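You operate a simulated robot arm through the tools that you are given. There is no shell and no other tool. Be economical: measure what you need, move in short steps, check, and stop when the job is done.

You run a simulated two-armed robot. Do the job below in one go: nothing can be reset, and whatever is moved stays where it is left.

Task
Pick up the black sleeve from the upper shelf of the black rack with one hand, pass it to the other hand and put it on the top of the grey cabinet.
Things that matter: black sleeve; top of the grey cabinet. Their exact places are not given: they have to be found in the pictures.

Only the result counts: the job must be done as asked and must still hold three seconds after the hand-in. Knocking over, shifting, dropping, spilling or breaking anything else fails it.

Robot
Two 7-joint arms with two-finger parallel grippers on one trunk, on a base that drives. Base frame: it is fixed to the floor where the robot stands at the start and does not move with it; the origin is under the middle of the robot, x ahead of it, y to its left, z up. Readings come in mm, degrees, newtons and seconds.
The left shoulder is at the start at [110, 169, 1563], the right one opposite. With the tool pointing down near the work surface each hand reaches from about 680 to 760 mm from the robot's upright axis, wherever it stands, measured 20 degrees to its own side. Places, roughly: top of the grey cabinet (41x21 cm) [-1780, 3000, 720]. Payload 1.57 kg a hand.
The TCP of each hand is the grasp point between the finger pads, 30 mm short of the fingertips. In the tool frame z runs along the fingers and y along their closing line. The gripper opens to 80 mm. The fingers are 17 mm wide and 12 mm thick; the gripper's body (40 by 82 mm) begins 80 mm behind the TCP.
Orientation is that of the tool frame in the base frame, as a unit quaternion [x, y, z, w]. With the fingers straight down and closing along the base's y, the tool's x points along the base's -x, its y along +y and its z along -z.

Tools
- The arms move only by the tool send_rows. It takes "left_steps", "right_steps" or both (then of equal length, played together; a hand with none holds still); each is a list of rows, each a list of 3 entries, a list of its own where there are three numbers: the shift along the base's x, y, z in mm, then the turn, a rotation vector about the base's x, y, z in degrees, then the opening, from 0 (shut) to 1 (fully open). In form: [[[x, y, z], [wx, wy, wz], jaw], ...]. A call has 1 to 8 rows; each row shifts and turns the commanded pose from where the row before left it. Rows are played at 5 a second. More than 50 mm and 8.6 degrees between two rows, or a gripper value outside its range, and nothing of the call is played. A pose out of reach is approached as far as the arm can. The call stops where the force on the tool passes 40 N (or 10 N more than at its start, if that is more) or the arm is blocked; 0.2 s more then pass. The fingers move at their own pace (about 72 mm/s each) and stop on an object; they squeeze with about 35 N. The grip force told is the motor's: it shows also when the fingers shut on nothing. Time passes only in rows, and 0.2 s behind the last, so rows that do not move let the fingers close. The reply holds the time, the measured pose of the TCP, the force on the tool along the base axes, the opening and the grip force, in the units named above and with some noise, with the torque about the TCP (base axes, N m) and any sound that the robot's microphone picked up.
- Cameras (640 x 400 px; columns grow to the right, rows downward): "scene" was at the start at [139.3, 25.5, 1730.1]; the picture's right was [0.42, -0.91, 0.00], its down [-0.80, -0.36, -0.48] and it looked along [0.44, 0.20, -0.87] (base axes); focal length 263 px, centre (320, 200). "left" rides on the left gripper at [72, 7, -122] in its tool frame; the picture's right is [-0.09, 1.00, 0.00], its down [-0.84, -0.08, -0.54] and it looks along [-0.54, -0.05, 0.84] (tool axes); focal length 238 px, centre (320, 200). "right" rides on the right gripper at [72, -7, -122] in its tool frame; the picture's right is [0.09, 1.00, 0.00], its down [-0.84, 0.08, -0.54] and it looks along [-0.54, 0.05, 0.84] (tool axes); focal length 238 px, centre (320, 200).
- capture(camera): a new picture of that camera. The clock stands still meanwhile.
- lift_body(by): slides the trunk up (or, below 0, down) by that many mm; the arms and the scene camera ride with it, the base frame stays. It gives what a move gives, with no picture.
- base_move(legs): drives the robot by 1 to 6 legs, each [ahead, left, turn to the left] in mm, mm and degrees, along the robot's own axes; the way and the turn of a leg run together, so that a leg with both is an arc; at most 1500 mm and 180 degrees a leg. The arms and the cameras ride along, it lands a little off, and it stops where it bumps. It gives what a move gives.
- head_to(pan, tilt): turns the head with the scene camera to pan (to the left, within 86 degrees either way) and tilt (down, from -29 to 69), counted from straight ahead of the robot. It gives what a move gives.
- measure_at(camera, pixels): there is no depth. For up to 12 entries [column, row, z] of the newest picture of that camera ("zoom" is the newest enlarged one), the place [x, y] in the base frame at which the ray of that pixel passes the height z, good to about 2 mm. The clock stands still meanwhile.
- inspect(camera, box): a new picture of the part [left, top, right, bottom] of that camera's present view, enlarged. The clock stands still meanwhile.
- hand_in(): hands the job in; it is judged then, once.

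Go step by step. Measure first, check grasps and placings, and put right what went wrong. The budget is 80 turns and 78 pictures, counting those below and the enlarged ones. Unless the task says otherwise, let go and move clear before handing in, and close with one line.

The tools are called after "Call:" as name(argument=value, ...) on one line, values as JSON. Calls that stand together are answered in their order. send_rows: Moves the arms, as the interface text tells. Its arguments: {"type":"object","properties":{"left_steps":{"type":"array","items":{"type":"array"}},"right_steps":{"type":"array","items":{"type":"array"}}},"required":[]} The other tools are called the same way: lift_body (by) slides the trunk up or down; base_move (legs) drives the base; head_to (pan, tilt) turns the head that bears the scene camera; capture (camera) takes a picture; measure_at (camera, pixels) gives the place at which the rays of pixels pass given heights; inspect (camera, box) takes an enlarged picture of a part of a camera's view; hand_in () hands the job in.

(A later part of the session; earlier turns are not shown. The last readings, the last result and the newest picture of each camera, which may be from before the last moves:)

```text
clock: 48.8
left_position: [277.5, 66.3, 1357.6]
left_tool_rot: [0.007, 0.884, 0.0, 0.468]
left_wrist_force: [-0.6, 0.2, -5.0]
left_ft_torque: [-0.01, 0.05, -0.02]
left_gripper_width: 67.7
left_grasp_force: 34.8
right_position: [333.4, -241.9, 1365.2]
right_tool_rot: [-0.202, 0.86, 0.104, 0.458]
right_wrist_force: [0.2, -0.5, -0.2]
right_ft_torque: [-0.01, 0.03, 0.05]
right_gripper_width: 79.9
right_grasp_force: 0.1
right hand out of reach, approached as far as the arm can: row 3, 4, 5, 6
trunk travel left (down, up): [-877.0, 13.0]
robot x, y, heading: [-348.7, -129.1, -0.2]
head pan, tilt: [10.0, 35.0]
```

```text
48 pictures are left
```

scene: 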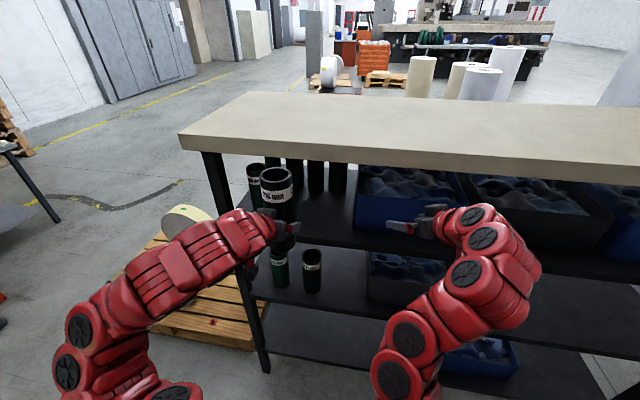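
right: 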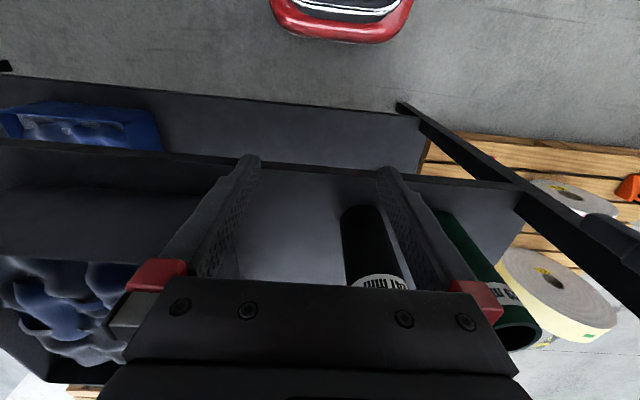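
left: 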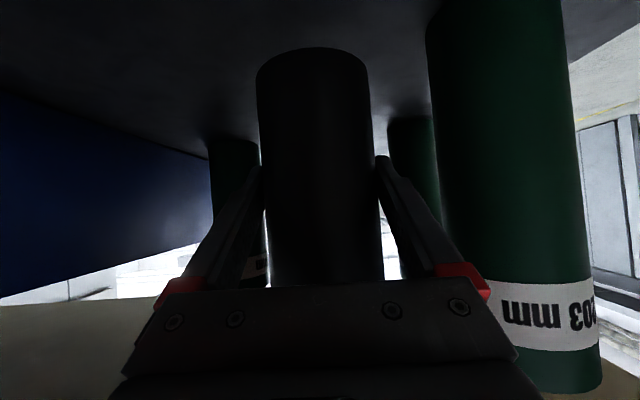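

The right hand wants more forward room, which the rack limits. I turn the robot 55° right to face free floor (the white cabinet is on the other side).

Call:
base_move(legs=[[0, 0, -55]])

Call:
head_to(pan=0, tilt=35)

Call:
capture(camera="scene")

```text
clock: 51.6
left_position: [170.1, -530.5, 1357.3]
left_tool_rot: [0.416, 0.78, -0.216, 0.415]
left_wrist_force: [0.4, -0.2, -4.5]
left_ft_torque: [0.03, -0.03, -0.04]
left_gripper_width: 67.8
left_grasp_force: 35.5
right_position: [-52.3, -752.7, 1365.6]
right_tool_rot: [0.219, 0.855, -0.122, 0.454]
right_wrist_force: [-0.5, -0.5, -0.4]
right_ft_torque: [0.02, 0.03, -0.04]
right_gripper_width: 80.2
right_grasp_force: 0.1
trunk travel left (down, up): [-877.0, 13.0]
robot x, y, heading: [-349.6, -126.4, -55.3]
head pan, tilt: [10.0, 35.0]
```

```text
clock: 52.3
left_position: [168.0, -530.6, 1357.7]
left_tool_rot: [0.416, 0.78, -0.217, 0.415]
left_wrist_force: [-0.9, -0.5, -4.1]
left_ft_torque: [0.04, 0.02, 0.02]
left_gripper_width: 67.7
left_grasp_force: 34.9
right_position: [-51.9, -752.8, 1365.5]
right_tool_rot: [0.219, 0.856, -0.121, 0.453]
right_wrist_force: [-0.4, 1.2, -0.6]
right_ft_torque: [0.01, -0.02, 0.01]
right_gripper_width: 80.2
right_grasp_force: 0.1
trunk travel left (down, up): [-877.0, 13.0]
robot x, y, heading: [-348.0, -125.8, -55.1]
head pan, tilt: [0.0, 35.0]
```

```text
47 pictures are left
```

scene: 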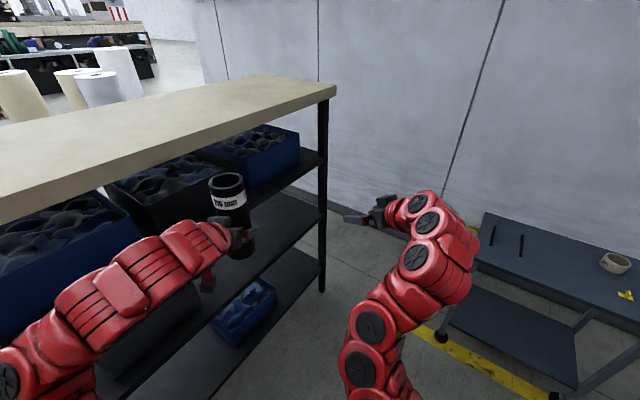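

Free floor ahead now. I move the right hand outward and up, and the left hand with the sleeve toward the middle with a yaw of −35°.

Call:
send_rows(right_steps=[[[-20, -14, 27], [0, 0, 0], 1], [[-20, -14, 27], [0, 0, 0], 1], [[-20, -14, 27], [0, 0, 0], 1]])

Call:
send_rows(left_steps=[[[-22, -27, 0], [0, 0, -7], 0], [[-22, -27, 0], [0, 0, -7], 0], [[-22, -27, 0], [0, 0, -7], 0], [[-22, -27, 0], [0, 0, -7], 0], [[-22, -27, 0], [0, 0, -7], 0]])

Call:
capture(camera="scene")

```text
clock: 53.1
left_position: [166.2, -533.9, 1358.0]
left_tool_rot: [0.417, 0.779, -0.216, 0.414]
left_wrist_force: [0.2, 0.5, -4.9]
left_ft_torque: [0.05, -0.03, 0.01]
left_gripper_width: 67.6
left_grasp_force: 35.3
right_position: [-88.9, -827.8, 1389.4]
right_tool_rot: [0.23, 0.845, -0.128, 0.465]
right_wrist_force: [-0.9, -0.6, 0.8]
right_ft_torque: [0.01, -0.01, 0.01]
right_gripper_width: 80.1
right_grasp_force: 0.0
right hand out of reach, approached as far as the arm can: row 1, 2, 3
trunk travel left (down, up): [-877.0, 13.0]
robot x, y, heading: [-347.9, -126.8, -55.2]
head pan, tilt: [0.0, 35.0]
```

```text
clock: 54.3
left_position: [56.8, -669.1, 1357.0]
left_tool_rot: [0.632, 0.618, -0.331, 0.33]
left_wrist_force: [0.0, -0.1, -4.3]
left_ft_torque: [0.02, 0.03, 0.07]
left_gripper_width: 67.8
left_grasp_force: 34.8
right_position: [-86.6, -825.6, 1389.1]
right_tool_rot: [0.228, 0.846, -0.128, 0.465]
right_wrist_force: [-0.1, -0.7, 0.2]
right_ft_torque: [0.0, -0.02, 0.02]
right_gripper_width: 80.2
right_grasp_force: 0.0
trunk travel left (down, up): [-877.0, 13.0]
robot x, y, heading: [-352.0, -125.8, -55.2]
head pan, tilt: [0.0, 35.0]
```

```text
46 pictures are left
```

scene: 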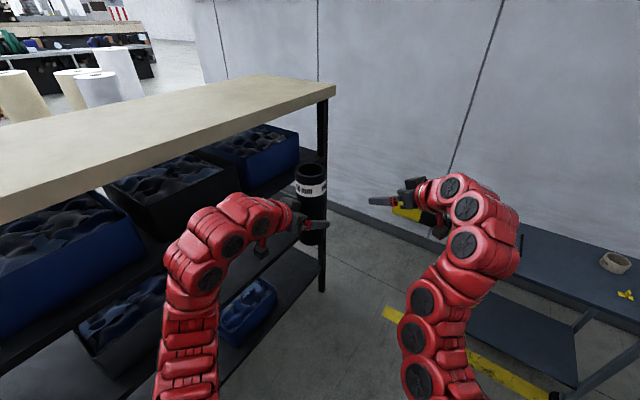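

Left is at yaw −35° without limits; the right hand struggles with large inward yaw. I move the sleeve farther ahead with more left yaw, and bring the right hand back to a smaller yaw.

Call:
send_rows(left_steps=[[[10, -38, 0], [0, 0, -7], 0], [[10, -38, 0], [0, 0, -7], 0], [[10, -38, 0], [0, 0, -7], 0]])

Call:
send_rows(right_steps=[[[0, 0, 15], [0, 0, -6], 1], [[0, 0, 20], [0, 0, -6], 1], [[0, 0, 20], [0, 0, 0], 1]])

```text
clock: 55.1
left_position: [89.4, -781.9, 1356.9]
left_tool_rot: [0.734, 0.492, -0.387, 0.264]
left_wrist_force: [0.6, 0.1, -4.4]
left_ft_torque: [0.03, 0.04, -0.01]
left_gripper_width: 67.6
left_grasp_force: 35.1
right_position: [-85.8, -825.5, 1388.8]
right_tool_rot: [0.228, 0.846, -0.128, 0.465]
right_wrist_force: [-0.4, 0.4, -0.3]
right_ft_torque: [-0.02, 0.03, -0.01]
right_gripper_width: 79.9
right_grasp_force: 0.2
trunk travel left (down, up): [-877.0, 13.0]
robot x, y, heading: [-351.5, -123.9, -55.2]
head pan, tilt: [0.0, 35.0]
```

```text
clock: 55.9
left_position: [87.0, -782.7, 1356.9]
left_tool_rot: [0.733, 0.493, -0.387, 0.265]
left_wrist_force: [-0.3, -0.5, -4.5]
left_ft_torque: [0.0, -0.03, -0.03]
left_gripper_width: 67.6
left_grasp_force: 34.9
right_position: [-109.0, -824.9, 1436.5]
right_tool_rot: [0.308, 0.827, -0.168, 0.439]
right_wrist_force: [0.0, -0.1, 1.2]
right_ft_torque: [0.02, 0.01, 0.03]
right_gripper_width: 79.8
right_grasp_force: 0.0
right hand out of reach, approached as far as the arm can: row 1, 3
trunk travel left (down, up): [-877.0, 13.0]
robot x, y, heading: [-345.6, -126.1, -55.5]
head pan, tilt: [0.0, 35.0]
```

Relative yaw is now 70°, right hand 80 mm higher than left, as wanted. I move the right hand sideways to stand behind the sleeve.

Call:
send_rows(right_steps=[[[26.5, 25, 0], [0, 0, 0], 1], [[26.5, 25, 0], [0, 0, 0], 1], [[26.5, 25, 0], [0, 0, 0], 1], [[26.5, 25, 0], [0, 0, 0], 1]])

Call:
capture(camera="scene")

Call:
capture(camera="right")

```text
clock: 56.9
left_position: [90.9, -780.3, 1356.9]
left_tool_rot: [0.732, 0.494, -0.387, 0.265]
left_wrist_force: [0.5, 0.8, -4.0]
left_ft_torque: [-0.01, 0.01, 0.0]
left_gripper_width: 68.0
left_grasp_force: 35.1
right_position: [0.4, -721.0, 1436.5]
right_tool_rot: [0.307, 0.828, -0.168, 0.439]
right_wrist_force: [-0.8, -0.6, 0.2]
right_ft_torque: [0.0, -0.01, -0.04]
right_gripper_width: 79.7
right_grasp_force: 0.1
trunk travel left (down, up): [-877.0, 13.0]
robot x, y, heading: [-349.9, -131.3, -55.1]
head pan, tilt: [0.0, 35.0]
```

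```text
45 pictures are left
```

scene: 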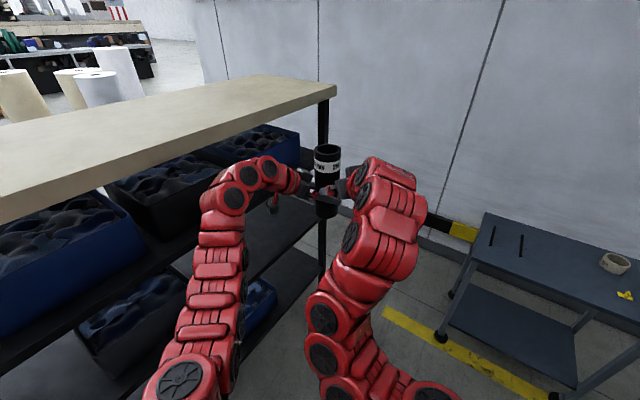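

```text
44 pictures are left
```

right: 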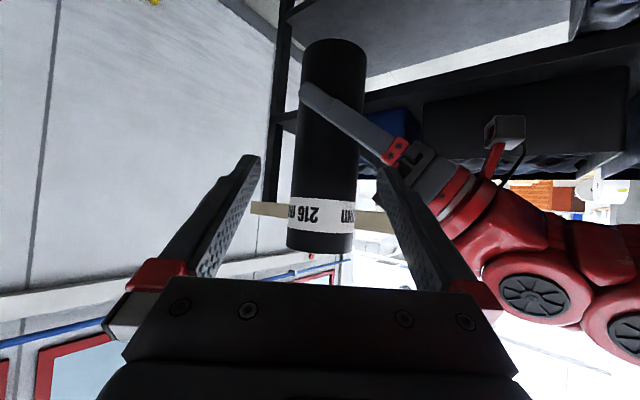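

The right camera sees the sleeve nicely between its fingers, left fingers lower. I check the rim's lateral position.

Call:
measure_at(camera="right", pixels=[[286, 240, 1489], [354, 243, 1489], [320, 253, 1489], [302, 50, 1292], [366, 55, 1292], [335, 38, 1292]])

```text
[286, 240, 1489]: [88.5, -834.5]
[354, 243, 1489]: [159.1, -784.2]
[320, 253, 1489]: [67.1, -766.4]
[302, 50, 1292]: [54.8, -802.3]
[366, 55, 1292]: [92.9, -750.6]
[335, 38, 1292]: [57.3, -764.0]
```

Lateral offset is ~10 mm; I correct it and go half way, then check.

Call:
send_rows(right_steps=[[[7, 8, 0], [0, 0, 0], 1], [[20, -17.5, 0], [0, 0, 0], 1], [[13, -11.5, 0], [0, 0, 0], 1]])

Call:
capture(camera="right")

```text
clock: 57.6
left_position: [98.5, -781.4, 1353.1]
left_tool_rot: [0.729, 0.501, -0.382, 0.268]
left_wrist_force: [0.0, -0.9, -4.9]
left_ft_torque: [0.03, -0.02, 0.0]
left_gripper_width: 68.0
left_grasp_force: 34.9
right_position: [26.6, -733.5, 1434.6]
right_tool_rot: [0.305, 0.83, -0.165, 0.437]
right_wrist_force: [0.3, -0.3, -0.8]
right_ft_torque: [0.0, -0.02, 0.02]
right_gripper_width: 80.1
right_grasp_force: 0.0
trunk travel left (down, up): [-877.0, 13.0]
robot x, y, heading: [-348.8, -126.8, -54.9]
head pan, tilt: [0.0, 35.0]
stopped in row 3 (left hand): the force on the tool passed its limit at 51 N (the readings are from after the stop); the commanded pose is now the measured one
```

```text
43 pictures are left
```

right: 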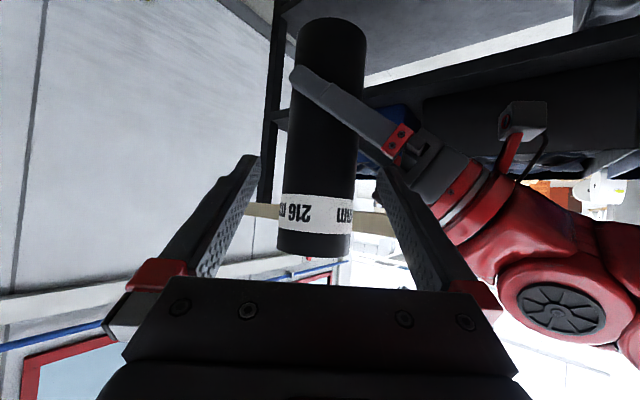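

The right hand's left fingertip touched the left gripper's palm edge (~(395,150)). I back off, then raise the right hand to approach from above instead.

Call:
send_rows(right_steps=[[[-18, 15, 0], [0, 0, 0], 1], [[0, 0, 35], [0, 0, 0], 1], [[0, 0, 35], [0, 0, 0], 1]])

Call:
capture(camera="right")

```text
clock: 58.4
left_position: [98.1, -779.6, 1353.1]
left_tool_rot: [0.729, 0.501, -0.381, 0.268]
left_wrist_force: [-0.6, -0.2, -4.3]
left_ft_torque: [0.01, 0.0, 0.01]
left_gripper_width: 67.9
left_grasp_force: 35.1
right_position: [10.2, -721.4, 1503.6]
right_tool_rot: [0.306, 0.827, -0.168, 0.44]
right_wrist_force: [0.5, 0.0, 0.2]
right_ft_torque: [0.02, 0.0, -0.02]
right_gripper_width: 79.7
right_grasp_force: 0.0
right hand out of reach, approached as far as the arm can: row 3
trunk travel left (down, up): [-877.0, 13.0]
robot x, y, heading: [-346.7, -127.7, -55.2]
head pan, tilt: [0.0, 35.0]
```

```text
42 pictures are left
```

right: 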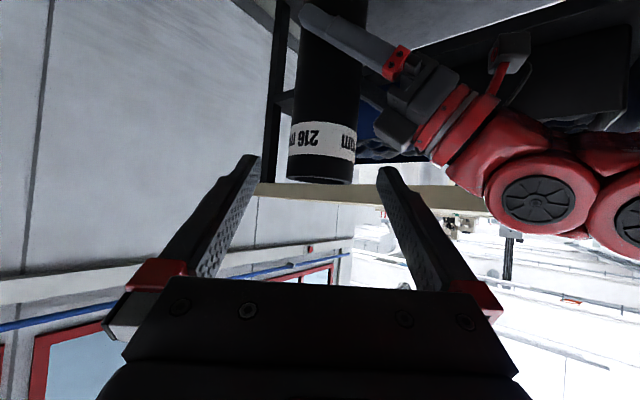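

Raised to 1503. I measure the rim: edges (287,172), (355,178), front (320,184).

Call:
measure_at(camera="right", pixels=[[320, 184, 1485], [287, 172, 1485], [354, 176, 1485], [321, 184, 1480], [321, 184, 1490]])

```text
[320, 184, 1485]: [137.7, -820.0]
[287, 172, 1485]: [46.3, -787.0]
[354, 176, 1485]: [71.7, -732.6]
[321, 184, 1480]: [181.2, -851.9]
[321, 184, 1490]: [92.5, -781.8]
```

The sleeve axis is near (94,-784). I move over it at this height in steps.

Call:
send_rows(right_steps=[[[6, 6, 0], [0, 0, 0], 1], [[26, -23, 0], [0, 0, 0], 1], [[26, -23, 0], [0, 0, 0], 1]])

Call:
capture(camera="right")

```text
clock: 59.2
left_position: [97.9, -781.3, 1354.3]
left_tool_rot: [0.73, 0.501, -0.382, 0.267]
left_wrist_force: [0.6, 0.0, -4.2]
left_ft_torque: [0.03, 0.0, -0.01]
left_gripper_width: 67.7
left_grasp_force: 35.4
right_position: [70.7, -762.9, 1502.1]
right_tool_rot: [0.305, 0.83, -0.165, 0.437]
right_wrist_force: [-0.1, 0.2, 0.5]
right_ft_torque: [-0.01, -0.01, 0.04]
right_gripper_width: 80.2
right_grasp_force: 0.1
trunk travel left (down, up): [-877.0, 13.0]
robot x, y, heading: [-349.1, -128.8, -55.1]
head pan, tilt: [0.0, 35.0]
```

```text
41 pictures are left
```

right: 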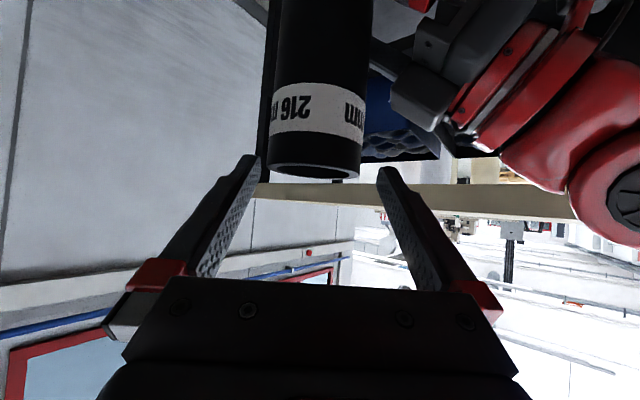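

Rim is centred within ~3 mm (267..361 vs tips 250..382). I move the last 31 mm along, with a 2 mm correction, and check before descending.

Call:
send_rows(right_steps=[[[22, -22.5, 0], [0, 0, 0], 1], [[0, 0, -20], [0, 0, 0], 1]])

Call:
capture(camera="right")

Call:
capture(camera="scene")

```text
clock: 59.8
left_position: [97.9, -780.3, 1354.4]
left_tool_rot: [0.729, 0.501, -0.382, 0.268]
left_wrist_force: [0.4, 1.0, -4.3]
left_ft_torque: [0.02, 0.0, 0.01]
left_gripper_width: 67.8
left_grasp_force: 35.1
right_position: [91.3, -783.4, 1481.0]
right_tool_rot: [0.306, 0.829, -0.167, 0.437]
right_wrist_force: [0.1, 0.1, 0.3]
right_ft_torque: [0.0, -0.01, -0.02]
right_gripper_width: 79.9
right_grasp_force: 0.0
trunk travel left (down, up): [-877.0, 13.0]
robot x, y, heading: [-351.7, -128.7, -55.3]
head pan, tilt: [0.0, 35.0]
```

```text
40 pictures are left
```

right: 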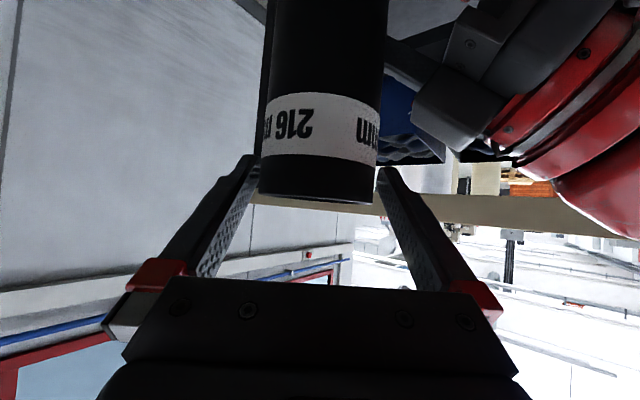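

```text
39 pictures are left
```

scene: 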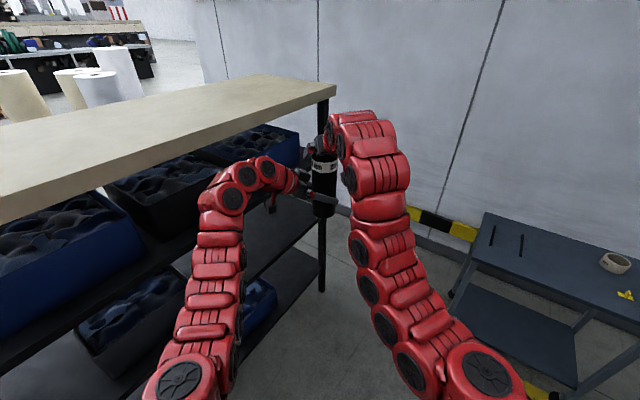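

Sleeve centred between right fingers (258..377). I descend 40 mm and close the right hand.

Call:
send_rows(right_steps=[[[0, 0, -14], [0, 0, 0], 1], [[0, 0, -14], [0, 0, 0], 1], [[0, 0, -12], [0, 0, 0], 1]])

Call:
capture(camera="right")

```text
clock: 60.6
left_position: [98.4, -779.1, 1353.5]
left_tool_rot: [0.729, 0.501, -0.381, 0.268]
left_wrist_force: [0.2, 1.4, -6.4]
left_ft_torque: [-0.08, 0.01, 0.02]
left_gripper_width: 68.1
left_grasp_force: 34.8
right_position: [91.3, -782.1, 1443.8]
right_tool_rot: [0.305, 0.828, -0.167, 0.439]
right_wrist_force: [0.0, -1.5, 1.9]
right_ft_torque: [0.03, -0.05, -0.01]
right_gripper_width: 79.7
right_grasp_force: 0.0
trunk travel left (down, up): [-877.0, 13.0]
robot x, y, heading: [-349.0, -130.3, -55.1]
head pan, tilt: [0.0, 35.0]
```

```text
38 pictures are left
```

right: 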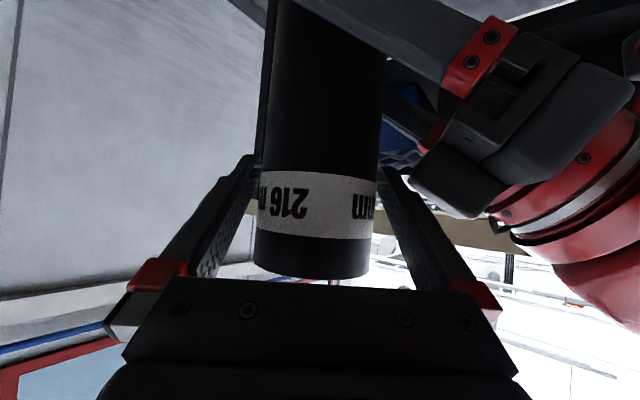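

A light 2 N touch only; the sleeve is between the fingers. Close the right hand.

Call:
send_rows(right_steps=[[[0, 0, 0], [0, 0, 0], 0.85], [[0, 0, 0], [0, 0, 0], 0.5], [[0, 0, 0], [0, 0, 0], 0], [[0, 0, 0], [0, 0, 0], 0]])

```text
clock: 61.6
left_position: [96.9, -779.1, 1354.8]
left_tool_rot: [0.729, 0.501, -0.382, 0.267]
left_wrist_force: [1.6, 7.9, -1.4]
left_ft_torque: [-0.12, 0.24, 0.16]
left_gripper_width: 67.7
left_grasp_force: 35.2
right_position: [90.8, -782.8, 1442.2]
right_tool_rot: [0.306, 0.829, -0.167, 0.438]
right_wrist_force: [-2.5, -6.8, -0.3]
right_ft_torque: [-0.51, -0.07, -0.21]
right_gripper_width: 67.4
right_grasp_force: 35.4
trunk travel left (down, up): [-877.0, 13.0]
robot x, y, heading: [-348.9, -127.7, -55.2]
head pan, tilt: [0.0, 35.0]
```

Both hands hold it (67.4 mm). I open the left and check the load.

Call:
send_rows(left_steps=[[[0, 0, 0], [0, 0, 0], 0.5], [[0, 0, 0], [0, 0, 0], 1], [[0, 0, 0], [0, 0, 0], 1]])

Call:
capture(camera="left")

```text
clock: 62.4
left_position: [96.9, -780.1, 1355.2]
left_tool_rot: [0.73, 0.5, -0.382, 0.267]
left_wrist_force: [0.2, -0.4, -0.4]
left_ft_torque: [0.02, 0.03, -0.01]
left_gripper_width: 80.0
left_grasp_force: 0.1
right_position: [92.9, -782.1, 1442.4]
right_tool_rot: [0.305, 0.829, -0.167, 0.438]
right_wrist_force: [-0.3, 0.1, 1.2]
right_ft_torque: [0.01, 0.01, -0.03]
right_gripper_width: 67.6
right_grasp_force: 35.1
trunk travel left (down, up): [-877.0, 13.0]
robot x, y, heading: [-351.2, -131.4, -55.4]
head pan, tilt: [0.0, 35.0]
```

```text
37 pictures are left
```

left: 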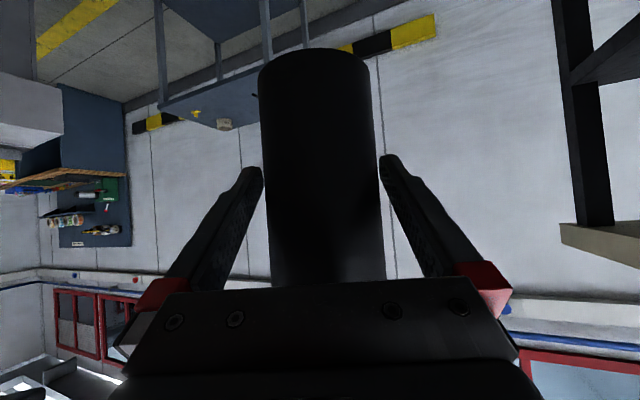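

Left fingers are clear on both sides. I withdraw the left hand straight back (horizontal, slightly down).

Call:
send_rows(left_steps=[[[7, 18, -2], [0, 0, 0], 1], [[7, 18, -2], [0, 0, 0], 1], [[11, 28, 0], [0, 0, 0], 1], [[11, 28, 0], [0, 0, 0], 1]])

Call:
capture(camera="scene")

Call:
capture(camera="left")

```text
clock: 63.4
left_position: [135.9, -687.1, 1350.7]
left_tool_rot: [0.73, 0.501, -0.381, 0.268]
left_wrist_force: [0.1, -0.4, 0.0]
left_ft_torque: [-0.02, 0.0, 0.02]
left_gripper_width: 80.2
left_grasp_force: 0.1
right_position: [93.3, -782.2, 1443.4]
right_tool_rot: [0.305, 0.829, -0.167, 0.438]
right_wrist_force: [-0.2, -0.7, -0.3]
right_ft_torque: [-0.01, 0.0, 0.0]
right_gripper_width: 67.2
right_grasp_force: 34.7
trunk travel left (down, up): [-877.0, 13.0]
robot x, y, heading: [-347.1, -132.4, -55.2]
head pan, tilt: [0.0, 35.0]
```

```text
36 pictures are left
```

scene: 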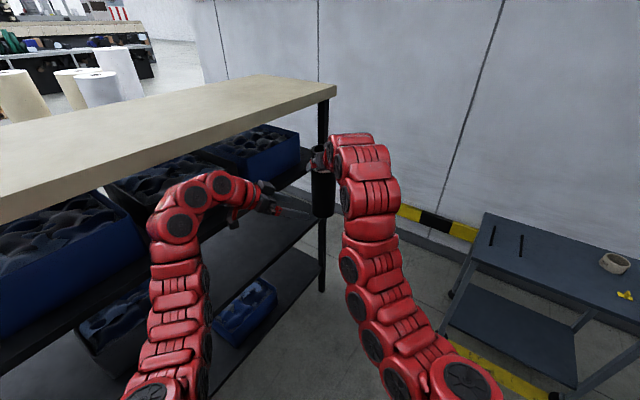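

```text
35 pictures are left
```

left: 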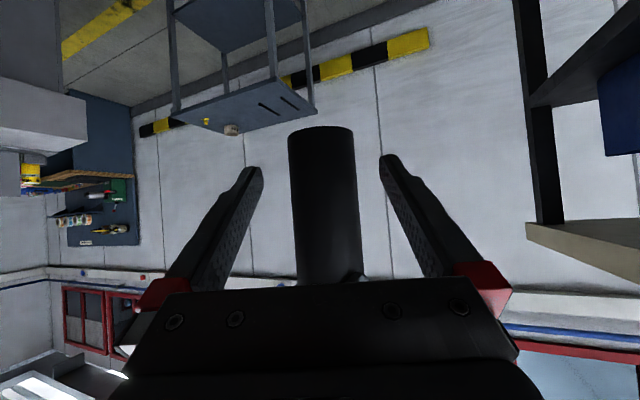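

Handover done: the right hand holds the sleeve. Now I plan the route; I look to the right/behind side and left for obstacles.

Call:
head_to(pan=-86, tilt=35)

Call:
capture(camera="scene")

Call:
head_to(pan=80, tilt=35)

Call:
capture(camera="scene")

```text
clock: 65.0
left_position: [135.1, -688.3, 1350.8]
left_tool_rot: [0.73, 0.5, -0.382, 0.267]
left_wrist_force: [0.5, 0.3, -0.3]
left_ft_torque: [-0.01, 0.04, 0.0]
left_gripper_width: 79.9
left_grasp_force: 0.0
right_position: [92.7, -782.3, 1442.5]
right_tool_rot: [0.305, 0.829, -0.167, 0.438]
right_wrist_force: [-0.4, 0.2, -0.2]
right_ft_torque: [0.01, 0.03, 0.02]
right_gripper_width: 67.5
right_grasp_force: 35.0
trunk travel left (down, up): [-877.0, 13.0]
robot x, y, heading: [-349.3, -128.7, -55.3]
head pan, tilt: [-85.9, 35.0]
```

```text
34 pictures are left
```

scene: 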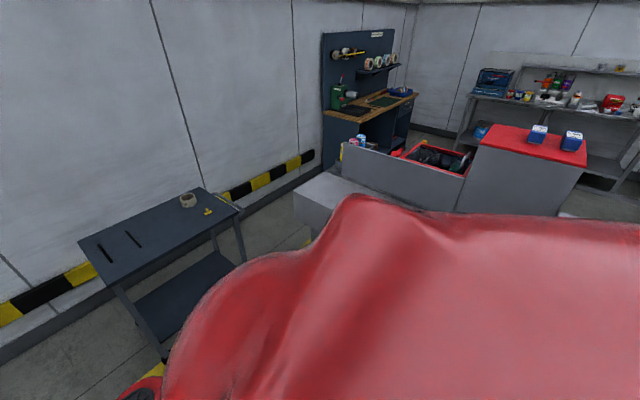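

```text
clock: 67.5
left_position: [133.5, -688.2, 1350.7]
left_tool_rot: [0.729, 0.5, -0.382, 0.267]
left_wrist_force: [-0.4, -0.3, -1.2]
left_ft_torque: [-0.01, 0.05, -0.02]
left_gripper_width: 80.2
left_grasp_force: 0.2
right_position: [91.3, -782.6, 1441.2]
right_tool_rot: [0.304, 0.829, -0.166, 0.438]
right_wrist_force: [0.2, -0.2, -0.5]
right_ft_torque: [-0.02, 0.04, -0.02]
right_gripper_width: 67.5
right_grasp_force: 34.5
trunk travel left (down, up): [-877.0, 13.0]
robot x, y, heading: [-349.6, -129.1, -55.1]
head pan, tilt: [80.0, 35.0]
```

```text
33 pictures are left
```

scene: 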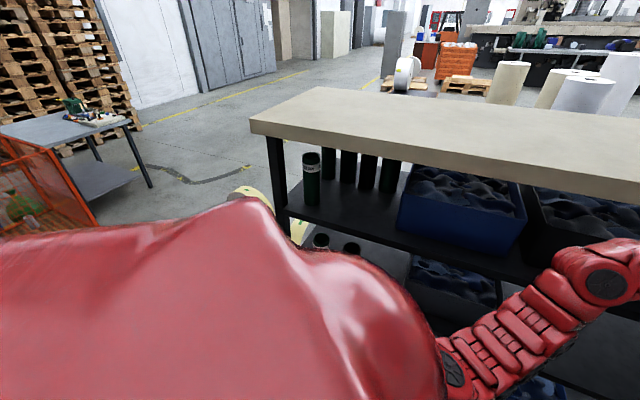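

Space is tight on both sides. I retract both hands toward the body before turning.

Call:
send_rows(left_steps=[[[12, 25, 0], [0, 0, 7], 1], [[12, 25, 0], [0, 0, 7], 1], [[12, 25, 0], [0, 0, 7], 1], [[12, 25, 0], [0, 0, 7], 1], [[12, 25, 0], [0, 0, 7], 1]], right_steps=[[[-22, 15, 0], [0, 0, 0], 0], [[-22, 15, 0], [0, 0, 0], 0], [[-22, 15, 0], [0, 0, 0], 0], [[-22, 15, 0], [0, 0, 0], 0], [[0, 0, 0], [0, 0, 0], 0]])

Call:
head_to(pan=45, tilt=40)

Call:
capture(camera="scene")

```text
clock: 68.8
left_position: [193.6, -562.7, 1350.2]
left_tool_rot: [0.545, 0.697, -0.284, 0.37]
left_wrist_force: [0.5, 0.0, -0.2]
left_ft_torque: [0.01, 0.01, 0.0]
left_gripper_width: 80.0
left_grasp_force: 0.2
right_position: [5.5, -722.7, 1441.2]
right_tool_rot: [0.306, 0.829, -0.167, 0.437]
right_wrist_force: [0.2, 0.4, -0.3]
right_ft_torque: [0.02, -0.04, -0.01]
right_gripper_width: 67.0
right_grasp_force: 35.2
trunk travel left (down, up): [-877.0, 13.0]
robot x, y, heading: [-353.0, -130.1, -55.0]
head pan, tilt: [80.0, 35.0]
```

```text
clock: 69.8
left_position: [194.0, -562.5, 1350.3]
left_tool_rot: [0.544, 0.696, -0.284, 0.372]
left_wrist_force: [0.4, -0.2, 0.5]
left_ft_torque: [-0.02, 0.0, 0.0]
left_gripper_width: 80.2
left_grasp_force: 0.0
right_position: [3.6, -723.5, 1442.0]
right_tool_rot: [0.305, 0.829, -0.166, 0.438]
right_wrist_force: [-0.1, -0.2, 0.3]
right_ft_torque: [0.0, 0.01, -0.01]
right_gripper_width: 67.3
right_grasp_force: 34.5
trunk travel left (down, up): [-877.0, 13.0]
robot x, y, heading: [-350.9, -130.0, -55.2]
head pan, tilt: [45.0, 40.0]
```

```text
32 pictures are left
```

scene: 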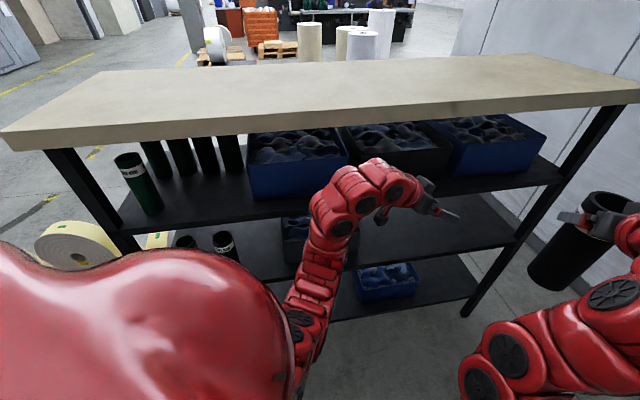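

Sleeve held at radius ~690. The white cabinet's face is at about x≈−680 (y 280–1250), rack front at x≈430, so I'll face −y and back out along x≈−170 with arms in the aisle. First turn 35° right and shift.

Call:
base_move(legs=[[0, 0, -35], [0, 180, 0]])

Call:
head_to(pan=-60, tilt=45)

Call:
capture(camera="scene")

Call:
head_to(pan=60, tilt=45)

Call:
capture(camera="scene")

```text
clock: 72.9
left_position: [15.6, -797.5, 1351.1]
left_tool_rot: [0.732, 0.498, -0.382, 0.266]
left_wrist_force: [-1.1, -0.1, 0.3]
left_ft_torque: [-0.01, 0.02, 0.02]
left_gripper_width: 80.3
left_grasp_force: 0.1
right_position: [-230.3, -819.1, 1442.0]
right_tool_rot: [0.542, 0.697, -0.291, 0.368]
right_wrist_force: [-0.6, -0.3, 0.2]
right_ft_torque: [0.05, -0.01, 0.03]
right_gripper_width: 67.2
right_grasp_force: 34.3
trunk travel left (down, up): [-877.0, 13.0]
robot x, y, heading: [-173.7, -130.6, -90.4]
head pan, tilt: [45.0, 40.0]
```

```text
clock: 74.8
left_position: [19.3, -797.6, 1351.3]
left_tool_rot: [0.731, 0.498, -0.383, 0.267]
left_wrist_force: [0.0, 0.1, -0.4]
left_ft_torque: [0.02, 0.0, 0.0]
left_gripper_width: 80.3
left_grasp_force: 0.1
right_position: [-227.3, -818.9, 1441.8]
right_tool_rot: [0.541, 0.698, -0.292, 0.368]
right_wrist_force: [0.5, 0.2, -0.1]
right_ft_torque: [0.02, 0.0, 0.0]
right_gripper_width: 67.1
right_grasp_force: 35.0
trunk travel left (down, up): [-877.0, 13.0]
robot x, y, heading: [-176.8, -133.5, -90.1]
head pan, tilt: [-60.0, 45.0]
```

```text
31 pictures are left
```

scene: 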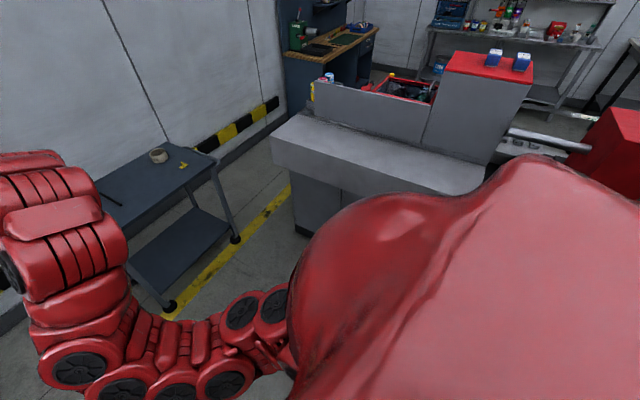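

```text
clock: 76.8
left_position: [18.4, -798.7, 1349.7]
left_tool_rot: [0.73, 0.5, -0.382, 0.267]
left_wrist_force: [0.0, -0.2, -0.2]
left_ft_torque: [0.02, -0.02, -0.01]
left_gripper_width: 80.1
left_grasp_force: 0.0
right_position: [-227.8, -818.8, 1442.4]
right_tool_rot: [0.542, 0.697, -0.292, 0.367]
right_wrist_force: [0.6, 0.0, -0.2]
right_ft_torque: [0.05, -0.01, 0.0]
right_gripper_width: 67.2
right_grasp_force: 34.5
trunk travel left (down, up): [-877.0, 13.0]
robot x, y, heading: [-171.7, -127.6, -90.5]
head pan, tilt: [60.0, 45.0]
```

```text
30 pictures are left
```

scene: 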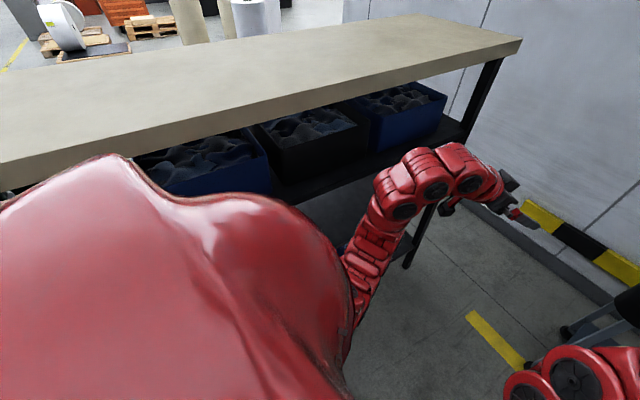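

Both elbows look compact. I back out along the aisle 700 mm first and check clearance to the white cabinet.

Call:
base_move(legs=[[-500, 0, 0]])

Call:
head_to(pan=-86, tilt=40)

Call:
capture(camera="scene")

```text
clock: 79.7
left_position: [23.6, -301.8, 1349.4]
left_tool_rot: [0.73, 0.5, -0.382, 0.267]
left_wrist_force: [-0.2, 0.2, 1.1]
left_ft_torque: [0.02, -0.01, 0.01]
left_gripper_width: 80.2
left_grasp_force: 0.0
right_position: [-222.8, -324.3, 1441.4]
right_tool_rot: [0.542, 0.699, -0.291, 0.366]
right_wrist_force: [-0.8, 0.5, 0.2]
right_ft_torque: [0.03, -0.01, -0.01]
right_gripper_width: 67.1
right_grasp_force: 35.4
trunk travel left (down, up): [-877.0, 13.0]
robot x, y, heading: [-172.8, 367.4, -90.4]
head pan, tilt: [60.0, 45.0]
```

```text
clock: 82.0
left_position: [24.7, -301.1, 1350.6]
left_tool_rot: [0.73, 0.5, -0.382, 0.267]
left_wrist_force: [-1.1, 0.1, -0.6]
left_ft_torque: [0.02, 0.0, 0.02]
left_gripper_width: 80.0
left_grasp_force: 0.1
right_position: [-224.1, -323.7, 1441.6]
right_tool_rot: [0.541, 0.698, -0.291, 0.367]
right_wrist_force: [0.6, -0.2, 0.3]
right_ft_torque: [0.02, -0.04, 0.0]
right_gripper_width: 67.3
right_grasp_force: 35.5
trunk travel left (down, up): [-877.0, 13.0]
robot x, y, heading: [-171.0, 365.9, -90.3]
head pan, tilt: [-85.9, 40.0]
```

```text
29 pictures are left
```

scene: 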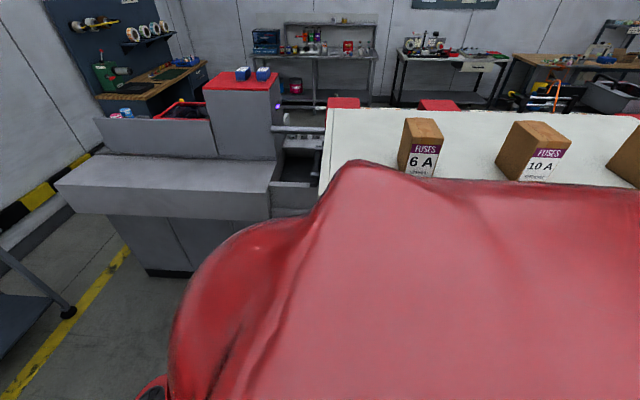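

The cabinet is on the robot's right as mapped. I shift 100 mm toward the rack side for elbow clearance and back out further.

Call:
base_move(legs=[[0, 100, 0], [-1250, 0, 0]])

Call:
capture(camera="scene")

```text
clock: 89.1
left_position: [127.4, 961.0, 1350.1]
left_tool_rot: [0.734, 0.494, -0.384, 0.263]
left_wrist_force: [0.5, 0.4, -0.4]
left_ft_torque: [0.04, 0.05, -0.01]
left_gripper_width: 80.1
left_grasp_force: 0.0
right_position: [-119.3, 942.2, 1441.5]
right_tool_rot: [0.546, 0.694, -0.294, 0.365]
right_wrist_force: [0.6, -0.4, -0.2]
right_ft_torque: [0.03, 0.01, -0.02]
right_gripper_width: 67.1
right_grasp_force: 35.2
trunk travel left (down, up): [-877.0, 13.0]
robot x, y, heading: [-57.4, 1633.5, -90.9]
head pan, tilt: [-85.9, 40.0]
```

```text
28 pictures are left
```

scene: 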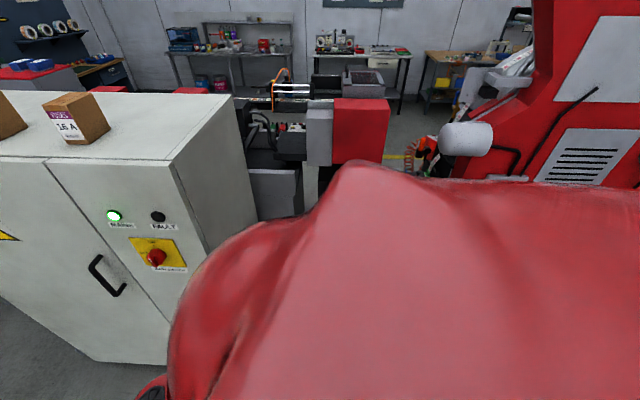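

The robot is clear of the cabinet's end. I turn left (over free floor) to face +y and look toward the grey cabinet.

Call:
base_move(legs=[[0, 0, 175]])

Call:
head_to(pan=50, tilt=25)

Call:
capture(camera="scene")

```text
clock: 96.5
left_position: [-139.0, 2323.4, 1350.9]
left_tool_rot: [-0.439, 0.768, 0.235, 0.402]
left_wrist_force: [-0.7, 0.5, -0.3]
left_ft_torque: [-0.01, 0.01, 0.01]
left_gripper_width: 79.9
left_grasp_force: 0.0
right_position: [107.3, 2304.2, 1441.9]
right_tool_rot: [0.653, -0.596, -0.342, -0.319]
right_wrist_force: [0.2, -0.6, -1.1]
right_ft_torque: [-0.01, 0.0, 0.02]
right_gripper_width: 67.0
right_grasp_force: 34.7
trunk travel left (down, up): [-877.0, 13.0]
robot x, y, heading: [-58.7, 1635.2, 80.5]
head pan, tilt: [-85.9, 40.0]
```

```text
clock: 98.7
left_position: [-138.2, 2322.7, 1350.6]
left_tool_rot: [-0.438, 0.768, 0.235, 0.403]
left_wrist_force: [0.4, -0.1, 0.4]
left_ft_torque: [0.0, -0.02, 0.0]
left_gripper_width: 80.3
left_grasp_force: 0.1
right_position: [108.2, 2304.7, 1441.9]
right_tool_rot: [0.652, -0.596, -0.342, -0.32]
right_wrist_force: [-0.3, -0.6, -0.9]
right_ft_torque: [-0.05, 0.01, 0.01]
right_gripper_width: 67.1
right_grasp_force: 34.5
trunk travel left (down, up): [-877.0, 13.0]
robot x, y, heading: [-56.4, 1629.7, 80.4]
head pan, tilt: [50.0, 25.0]
```

```text
27 pictures are left
```

scene: 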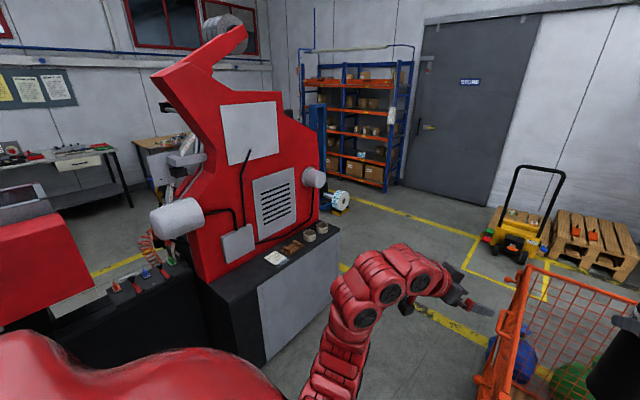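

I see a black-topped, grey-sided cabinet beside the red machine (top ~(210–340, 225–290)) with small items on it. I measure its top at z=720.

Call:
measure_at(camera="scene", pixels=[[255, 290, 720], [338, 230, 720], [210, 288, 720], [305, 225, 720], [265, 365, 0], [268, 209, 720]])

Call:
inspect(camera="scene", box=[160, 150, 400, 300])

```text
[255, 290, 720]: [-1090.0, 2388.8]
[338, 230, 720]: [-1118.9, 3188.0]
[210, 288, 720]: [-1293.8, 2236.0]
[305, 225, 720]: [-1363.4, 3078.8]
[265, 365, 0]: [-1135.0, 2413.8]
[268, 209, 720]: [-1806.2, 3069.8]
```

```text
2.67 times, centred on (280, 225) of scene
```

zoom: 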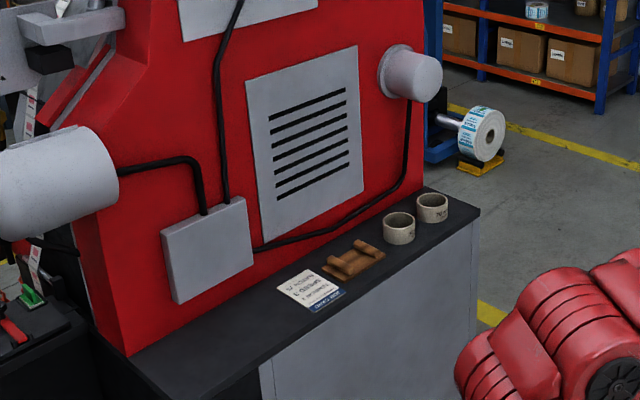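

That's the machine's counter (x −1100…−1300); the grey cabinet at about (−1780,3000) must be hidden behind the red machine. I drive around its north end: left 400, align to 90°, forward 1000, then look.

Call:
base_move(legs=[[0, 400, 0], [0, 0, 9.5], [1000, 0, 0]])

Call:
head_to(pan=30, tilt=25)

Call:
capture(camera="scene")

```text
clock: 106.8
left_position: [-648.3, 3386.4, 1351.0]
left_tool_rot: [-0.499, 0.73, 0.268, 0.383]
left_wrist_force: [0.0, 0.3, 0.0]
left_ft_torque: [0.02, 0.0, -0.01]
left_gripper_width: 80.0
left_grasp_force: 0.1
right_position: [-403.1, 3408.7, 1442.4]
right_tool_rot: [0.698, -0.541, -0.368, -0.292]
right_wrist_force: [0.3, 0.1, -0.3]
right_ft_torque: [0.0, 0.01, -0.02]
right_gripper_width: 67.1
right_grasp_force: 35.1
trunk travel left (down, up): [-877.0, 13.0]
robot x, y, heading: [-454.3, 2716.1, 89.8]
head pan, tilt: [50.0, 25.0]
```

```text
clock: 107.6
left_position: [-649.0, 3387.6, 1349.5]
left_tool_rot: [-0.499, 0.731, 0.267, 0.382]
left_wrist_force: [0.1, 0.4, 0.8]
left_ft_torque: [0.0, -0.02, 0.03]
left_gripper_width: 80.0
left_grasp_force: 0.1
right_position: [-401.3, 3409.6, 1442.4]
right_tool_rot: [0.699, -0.541, -0.367, -0.291]
right_wrist_force: [-0.5, 0.0, 0.4]
right_ft_torque: [-0.03, -0.03, 0.0]
right_gripper_width: 67.0
right_grasp_force: 35.3
trunk travel left (down, up): [-877.0, 13.0]
robot x, y, heading: [-456.3, 2719.8, 89.8]
head pan, tilt: [30.0, 25.0]
```

```text
25 pictures are left
```

scene: 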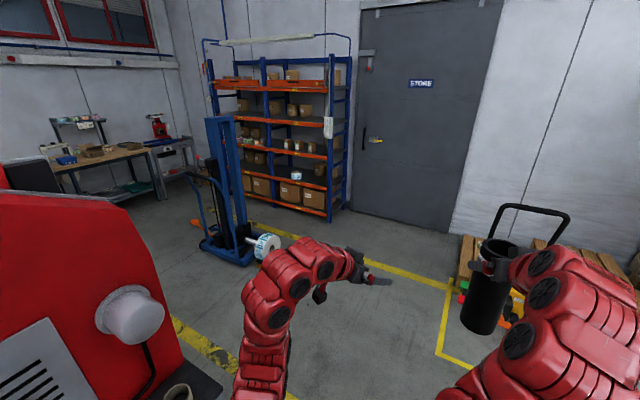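

A blue lifter stands at (230,250) with free floor before it. I measure it and its surroundings.

Call:
measure_at(camera="scene", pixels=[[245, 266, 0], [203, 250, 0], [280, 243, 0], [330, 222, 0], [455, 275, 0], [155, 200, 0], [222, 385, 720], [195, 365, 720]])

```text
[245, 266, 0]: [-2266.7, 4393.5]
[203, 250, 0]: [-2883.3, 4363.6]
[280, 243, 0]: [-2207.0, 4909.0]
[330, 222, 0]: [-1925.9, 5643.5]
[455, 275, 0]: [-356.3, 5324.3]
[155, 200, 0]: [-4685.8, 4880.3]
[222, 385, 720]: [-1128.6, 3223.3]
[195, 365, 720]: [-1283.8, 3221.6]
```

Plenty of floor north of the machine. I drive to about (−850,3850), turn to face −x and look left at the machine's far side.

Call:
base_move(legs=[[1130, 0, 0], [0, 400, 0], [0, 0, 90]])

Call:
head_to(pan=50, tilt=35)

Call:
capture(camera="scene")

```text
clock: 119.4
left_position: [-1526.3, 3670.7, 1349.4]
left_tool_rot: [0.869, -0.163, -0.46, -0.081]
left_wrist_force: [0.4, 0.4, -0.2]
left_ft_torque: [-0.01, 0.0, 0.02]
left_gripper_width: 80.1
left_grasp_force: 0.1
right_position: [-1549.2, 3918.9, 1441.1]
right_tool_rot: [0.877, 0.111, -0.465, 0.053]
right_wrist_force: [-0.7, -0.9, 0.0]
right_ft_torque: [0.04, -0.03, 0.0]
right_gripper_width: 66.9
right_grasp_force: 34.7
trunk travel left (down, up): [-877.0, 13.0]
robot x, y, heading: [-860.7, 3867.9, 180.0]
head pan, tilt: [30.0, 25.0]
```

```text
clock: 120.3
left_position: [-1526.4, 3672.7, 1350.8]
left_tool_rot: [0.869, -0.162, -0.46, -0.081]
left_wrist_force: [0.1, 0.1, 0.4]
left_ft_torque: [-0.03, 0.01, 0.01]
left_gripper_width: 79.9
left_grasp_force: 0.0
right_position: [-1548.2, 3918.1, 1442.5]
right_tool_rot: [0.877, 0.111, -0.465, 0.054]
right_wrist_force: [-1.3, -1.0, -0.3]
right_ft_torque: [-0.02, -0.03, 0.0]
right_gripper_width: 67.0
right_grasp_force: 35.1
trunk travel left (down, up): [-877.0, 13.0]
robot x, y, heading: [-860.1, 3867.8, 179.5]
head pan, tilt: [50.0, 35.0]
```

```text
24 pictures are left
```

scene: 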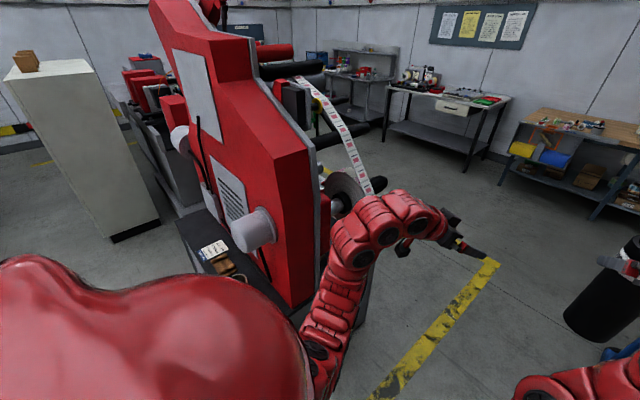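

The left arm hides the spot (~(337,232)). I go forward 500 mm and look left again.

Call:
base_move(legs=[[550, 0, 0]])

Call:
head_to(pan=84, tilt=35)

Call:
capture(camera="scene")

Call:
capture(camera="left")

```text
clock: 123.4
left_position: [-2070.3, 3667.8, 1351.0]
left_tool_rot: [0.87, -0.16, -0.459, -0.08]
left_wrist_force: [-0.4, 0.0, -0.6]
left_ft_torque: [-0.01, -0.01, -0.01]
left_gripper_width: 79.9
left_grasp_force: 0.1
right_position: [-2092.6, 3913.8, 1441.9]
right_tool_rot: [0.876, 0.115, -0.465, 0.056]
right_wrist_force: [0.6, 0.0, 0.1]
right_ft_torque: [-0.01, -0.04, -0.01]
right_gripper_width: 66.7
right_grasp_force: 34.9
trunk travel left (down, up): [-877.0, 13.0]
robot x, y, heading: [-1404.2, 3868.3, -179.5]
head pan, tilt: [50.0, 35.0]
```

```text
clock: 124.4
left_position: [-2069.5, 3668.1, 1351.2]
left_tool_rot: [0.87, -0.159, -0.46, -0.079]
left_wrist_force: [0.5, 0.5, 0.3]
left_ft_torque: [0.02, -0.01, -0.03]
left_gripper_width: 79.6
left_grasp_force: 0.1
right_position: [-2093.9, 3914.2, 1441.6]
right_tool_rot: [0.876, 0.115, -0.465, 0.056]
right_wrist_force: [0.7, -0.2, -0.4]
right_ft_torque: [0.01, -0.04, -0.01]
right_gripper_width: 66.8
right_grasp_force: 35.1
trunk travel left (down, up): [-877.0, 13.0]
robot x, y, heading: [-1407.4, 3868.0, -179.9]
head pan, tilt: [84.0, 35.0]
```

```text
23 pictures are left
```

scene: 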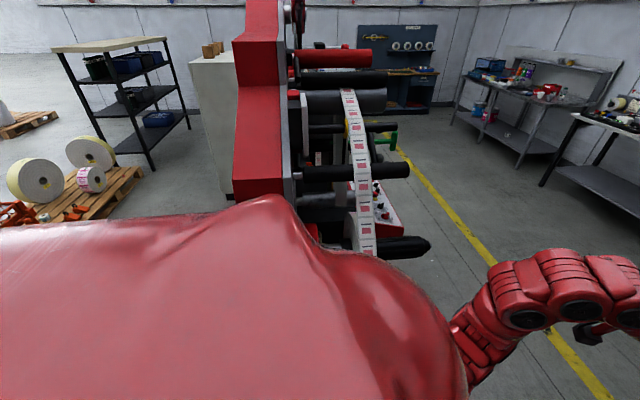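

```text
22 pictures are left
```

left: 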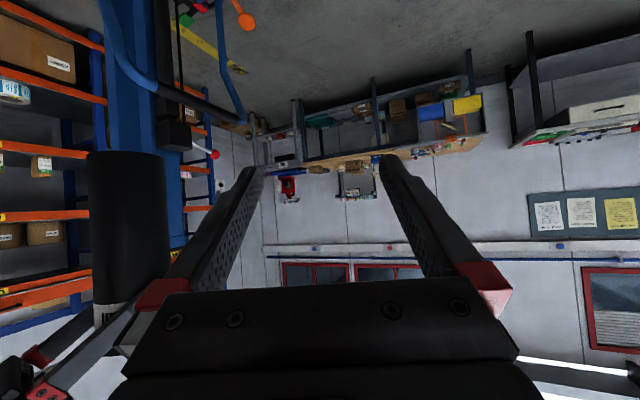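

The cabinet spot projects at ~(375,280), hidden by my shoulder; it lies beside the roller ends. I manoeuvre to face it from the north at about (−1800,4000).

Call:
base_move(legs=[[250, 0, 0], [0, 0, 45], [0, -200, 0]])

Call:
head_to(pan=20, tilt=40)

Call:
capture(camera="scene")

```text
clock: 129.5
left_position: [-2130.7, 3392.5, 1350.3]
left_tool_rot: [0.865, 0.187, -0.455, 0.102]
left_wrist_force: [0.8, 0.3, -0.5]
left_ft_torque: [-0.02, 0.02, -0.01]
left_gripper_width: 79.9
left_grasp_force: 0.0
right_position: [-2321.0, 3551.1, 1442.4]
right_tool_rot: [0.765, 0.443, -0.408, 0.229]
right_wrist_force: [-0.7, 0.6, -5.0]
right_ft_torque: [0.01, -0.01, -0.03]
right_gripper_width: 66.9
right_grasp_force: 34.9
trunk travel left (down, up): [-877.0, 13.0]
robot x, y, heading: [-1798.6, 4008.6, -134.6]
head pan, tilt: [84.0, 35.0]
```

```text
clock: 130.9
left_position: [-2131.4, 3394.3, 1350.2]
left_tool_rot: [0.865, 0.187, -0.455, 0.104]
left_wrist_force: [-0.7, -0.6, -0.3]
left_ft_torque: [-0.01, 0.0, 0.01]
left_gripper_width: 79.9
left_grasp_force: 0.0
right_position: [-2321.6, 3553.1, 1441.7]
right_tool_rot: [0.766, 0.441, -0.408, 0.229]
right_wrist_force: [0.3, -0.1, -4.4]
right_ft_torque: [0.03, -0.02, -0.01]
right_gripper_width: 66.9
right_grasp_force: 35.0
trunk travel left (down, up): [-877.0, 13.0]
robot x, y, heading: [-1805.9, 4010.4, -134.9]
head pan, tilt: [20.0, 40.0]
```

```text
21 pictures are left
```

scene: 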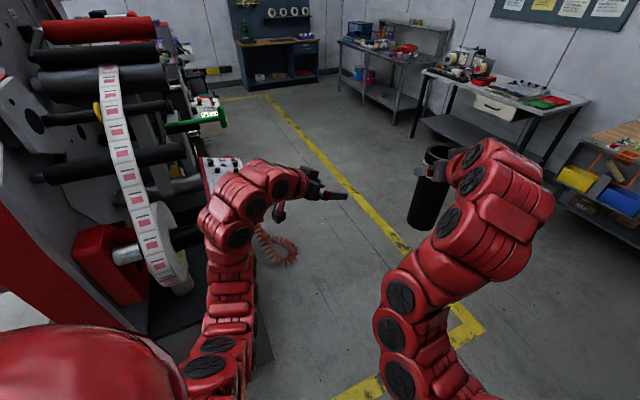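

The left arm hides the cabinet spot (~(226,254)). I measure the roller ends to plan clearances before turning further.

Call:
measure_at(camera="scene", pixels=[[205, 235, 900], [205, 235, 1000], [188, 150, 1200], [172, 105, 1300], [168, 75, 1400], [155, 30, 1550], [20, 120, 1300], [265, 350, 300], [150, 330, 500]])

```text
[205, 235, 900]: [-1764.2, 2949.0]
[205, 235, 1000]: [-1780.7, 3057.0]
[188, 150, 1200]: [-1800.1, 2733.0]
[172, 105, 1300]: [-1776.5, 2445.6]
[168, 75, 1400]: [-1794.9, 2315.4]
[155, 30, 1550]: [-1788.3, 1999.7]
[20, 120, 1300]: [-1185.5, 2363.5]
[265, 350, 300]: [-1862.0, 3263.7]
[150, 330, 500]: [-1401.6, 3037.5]
```

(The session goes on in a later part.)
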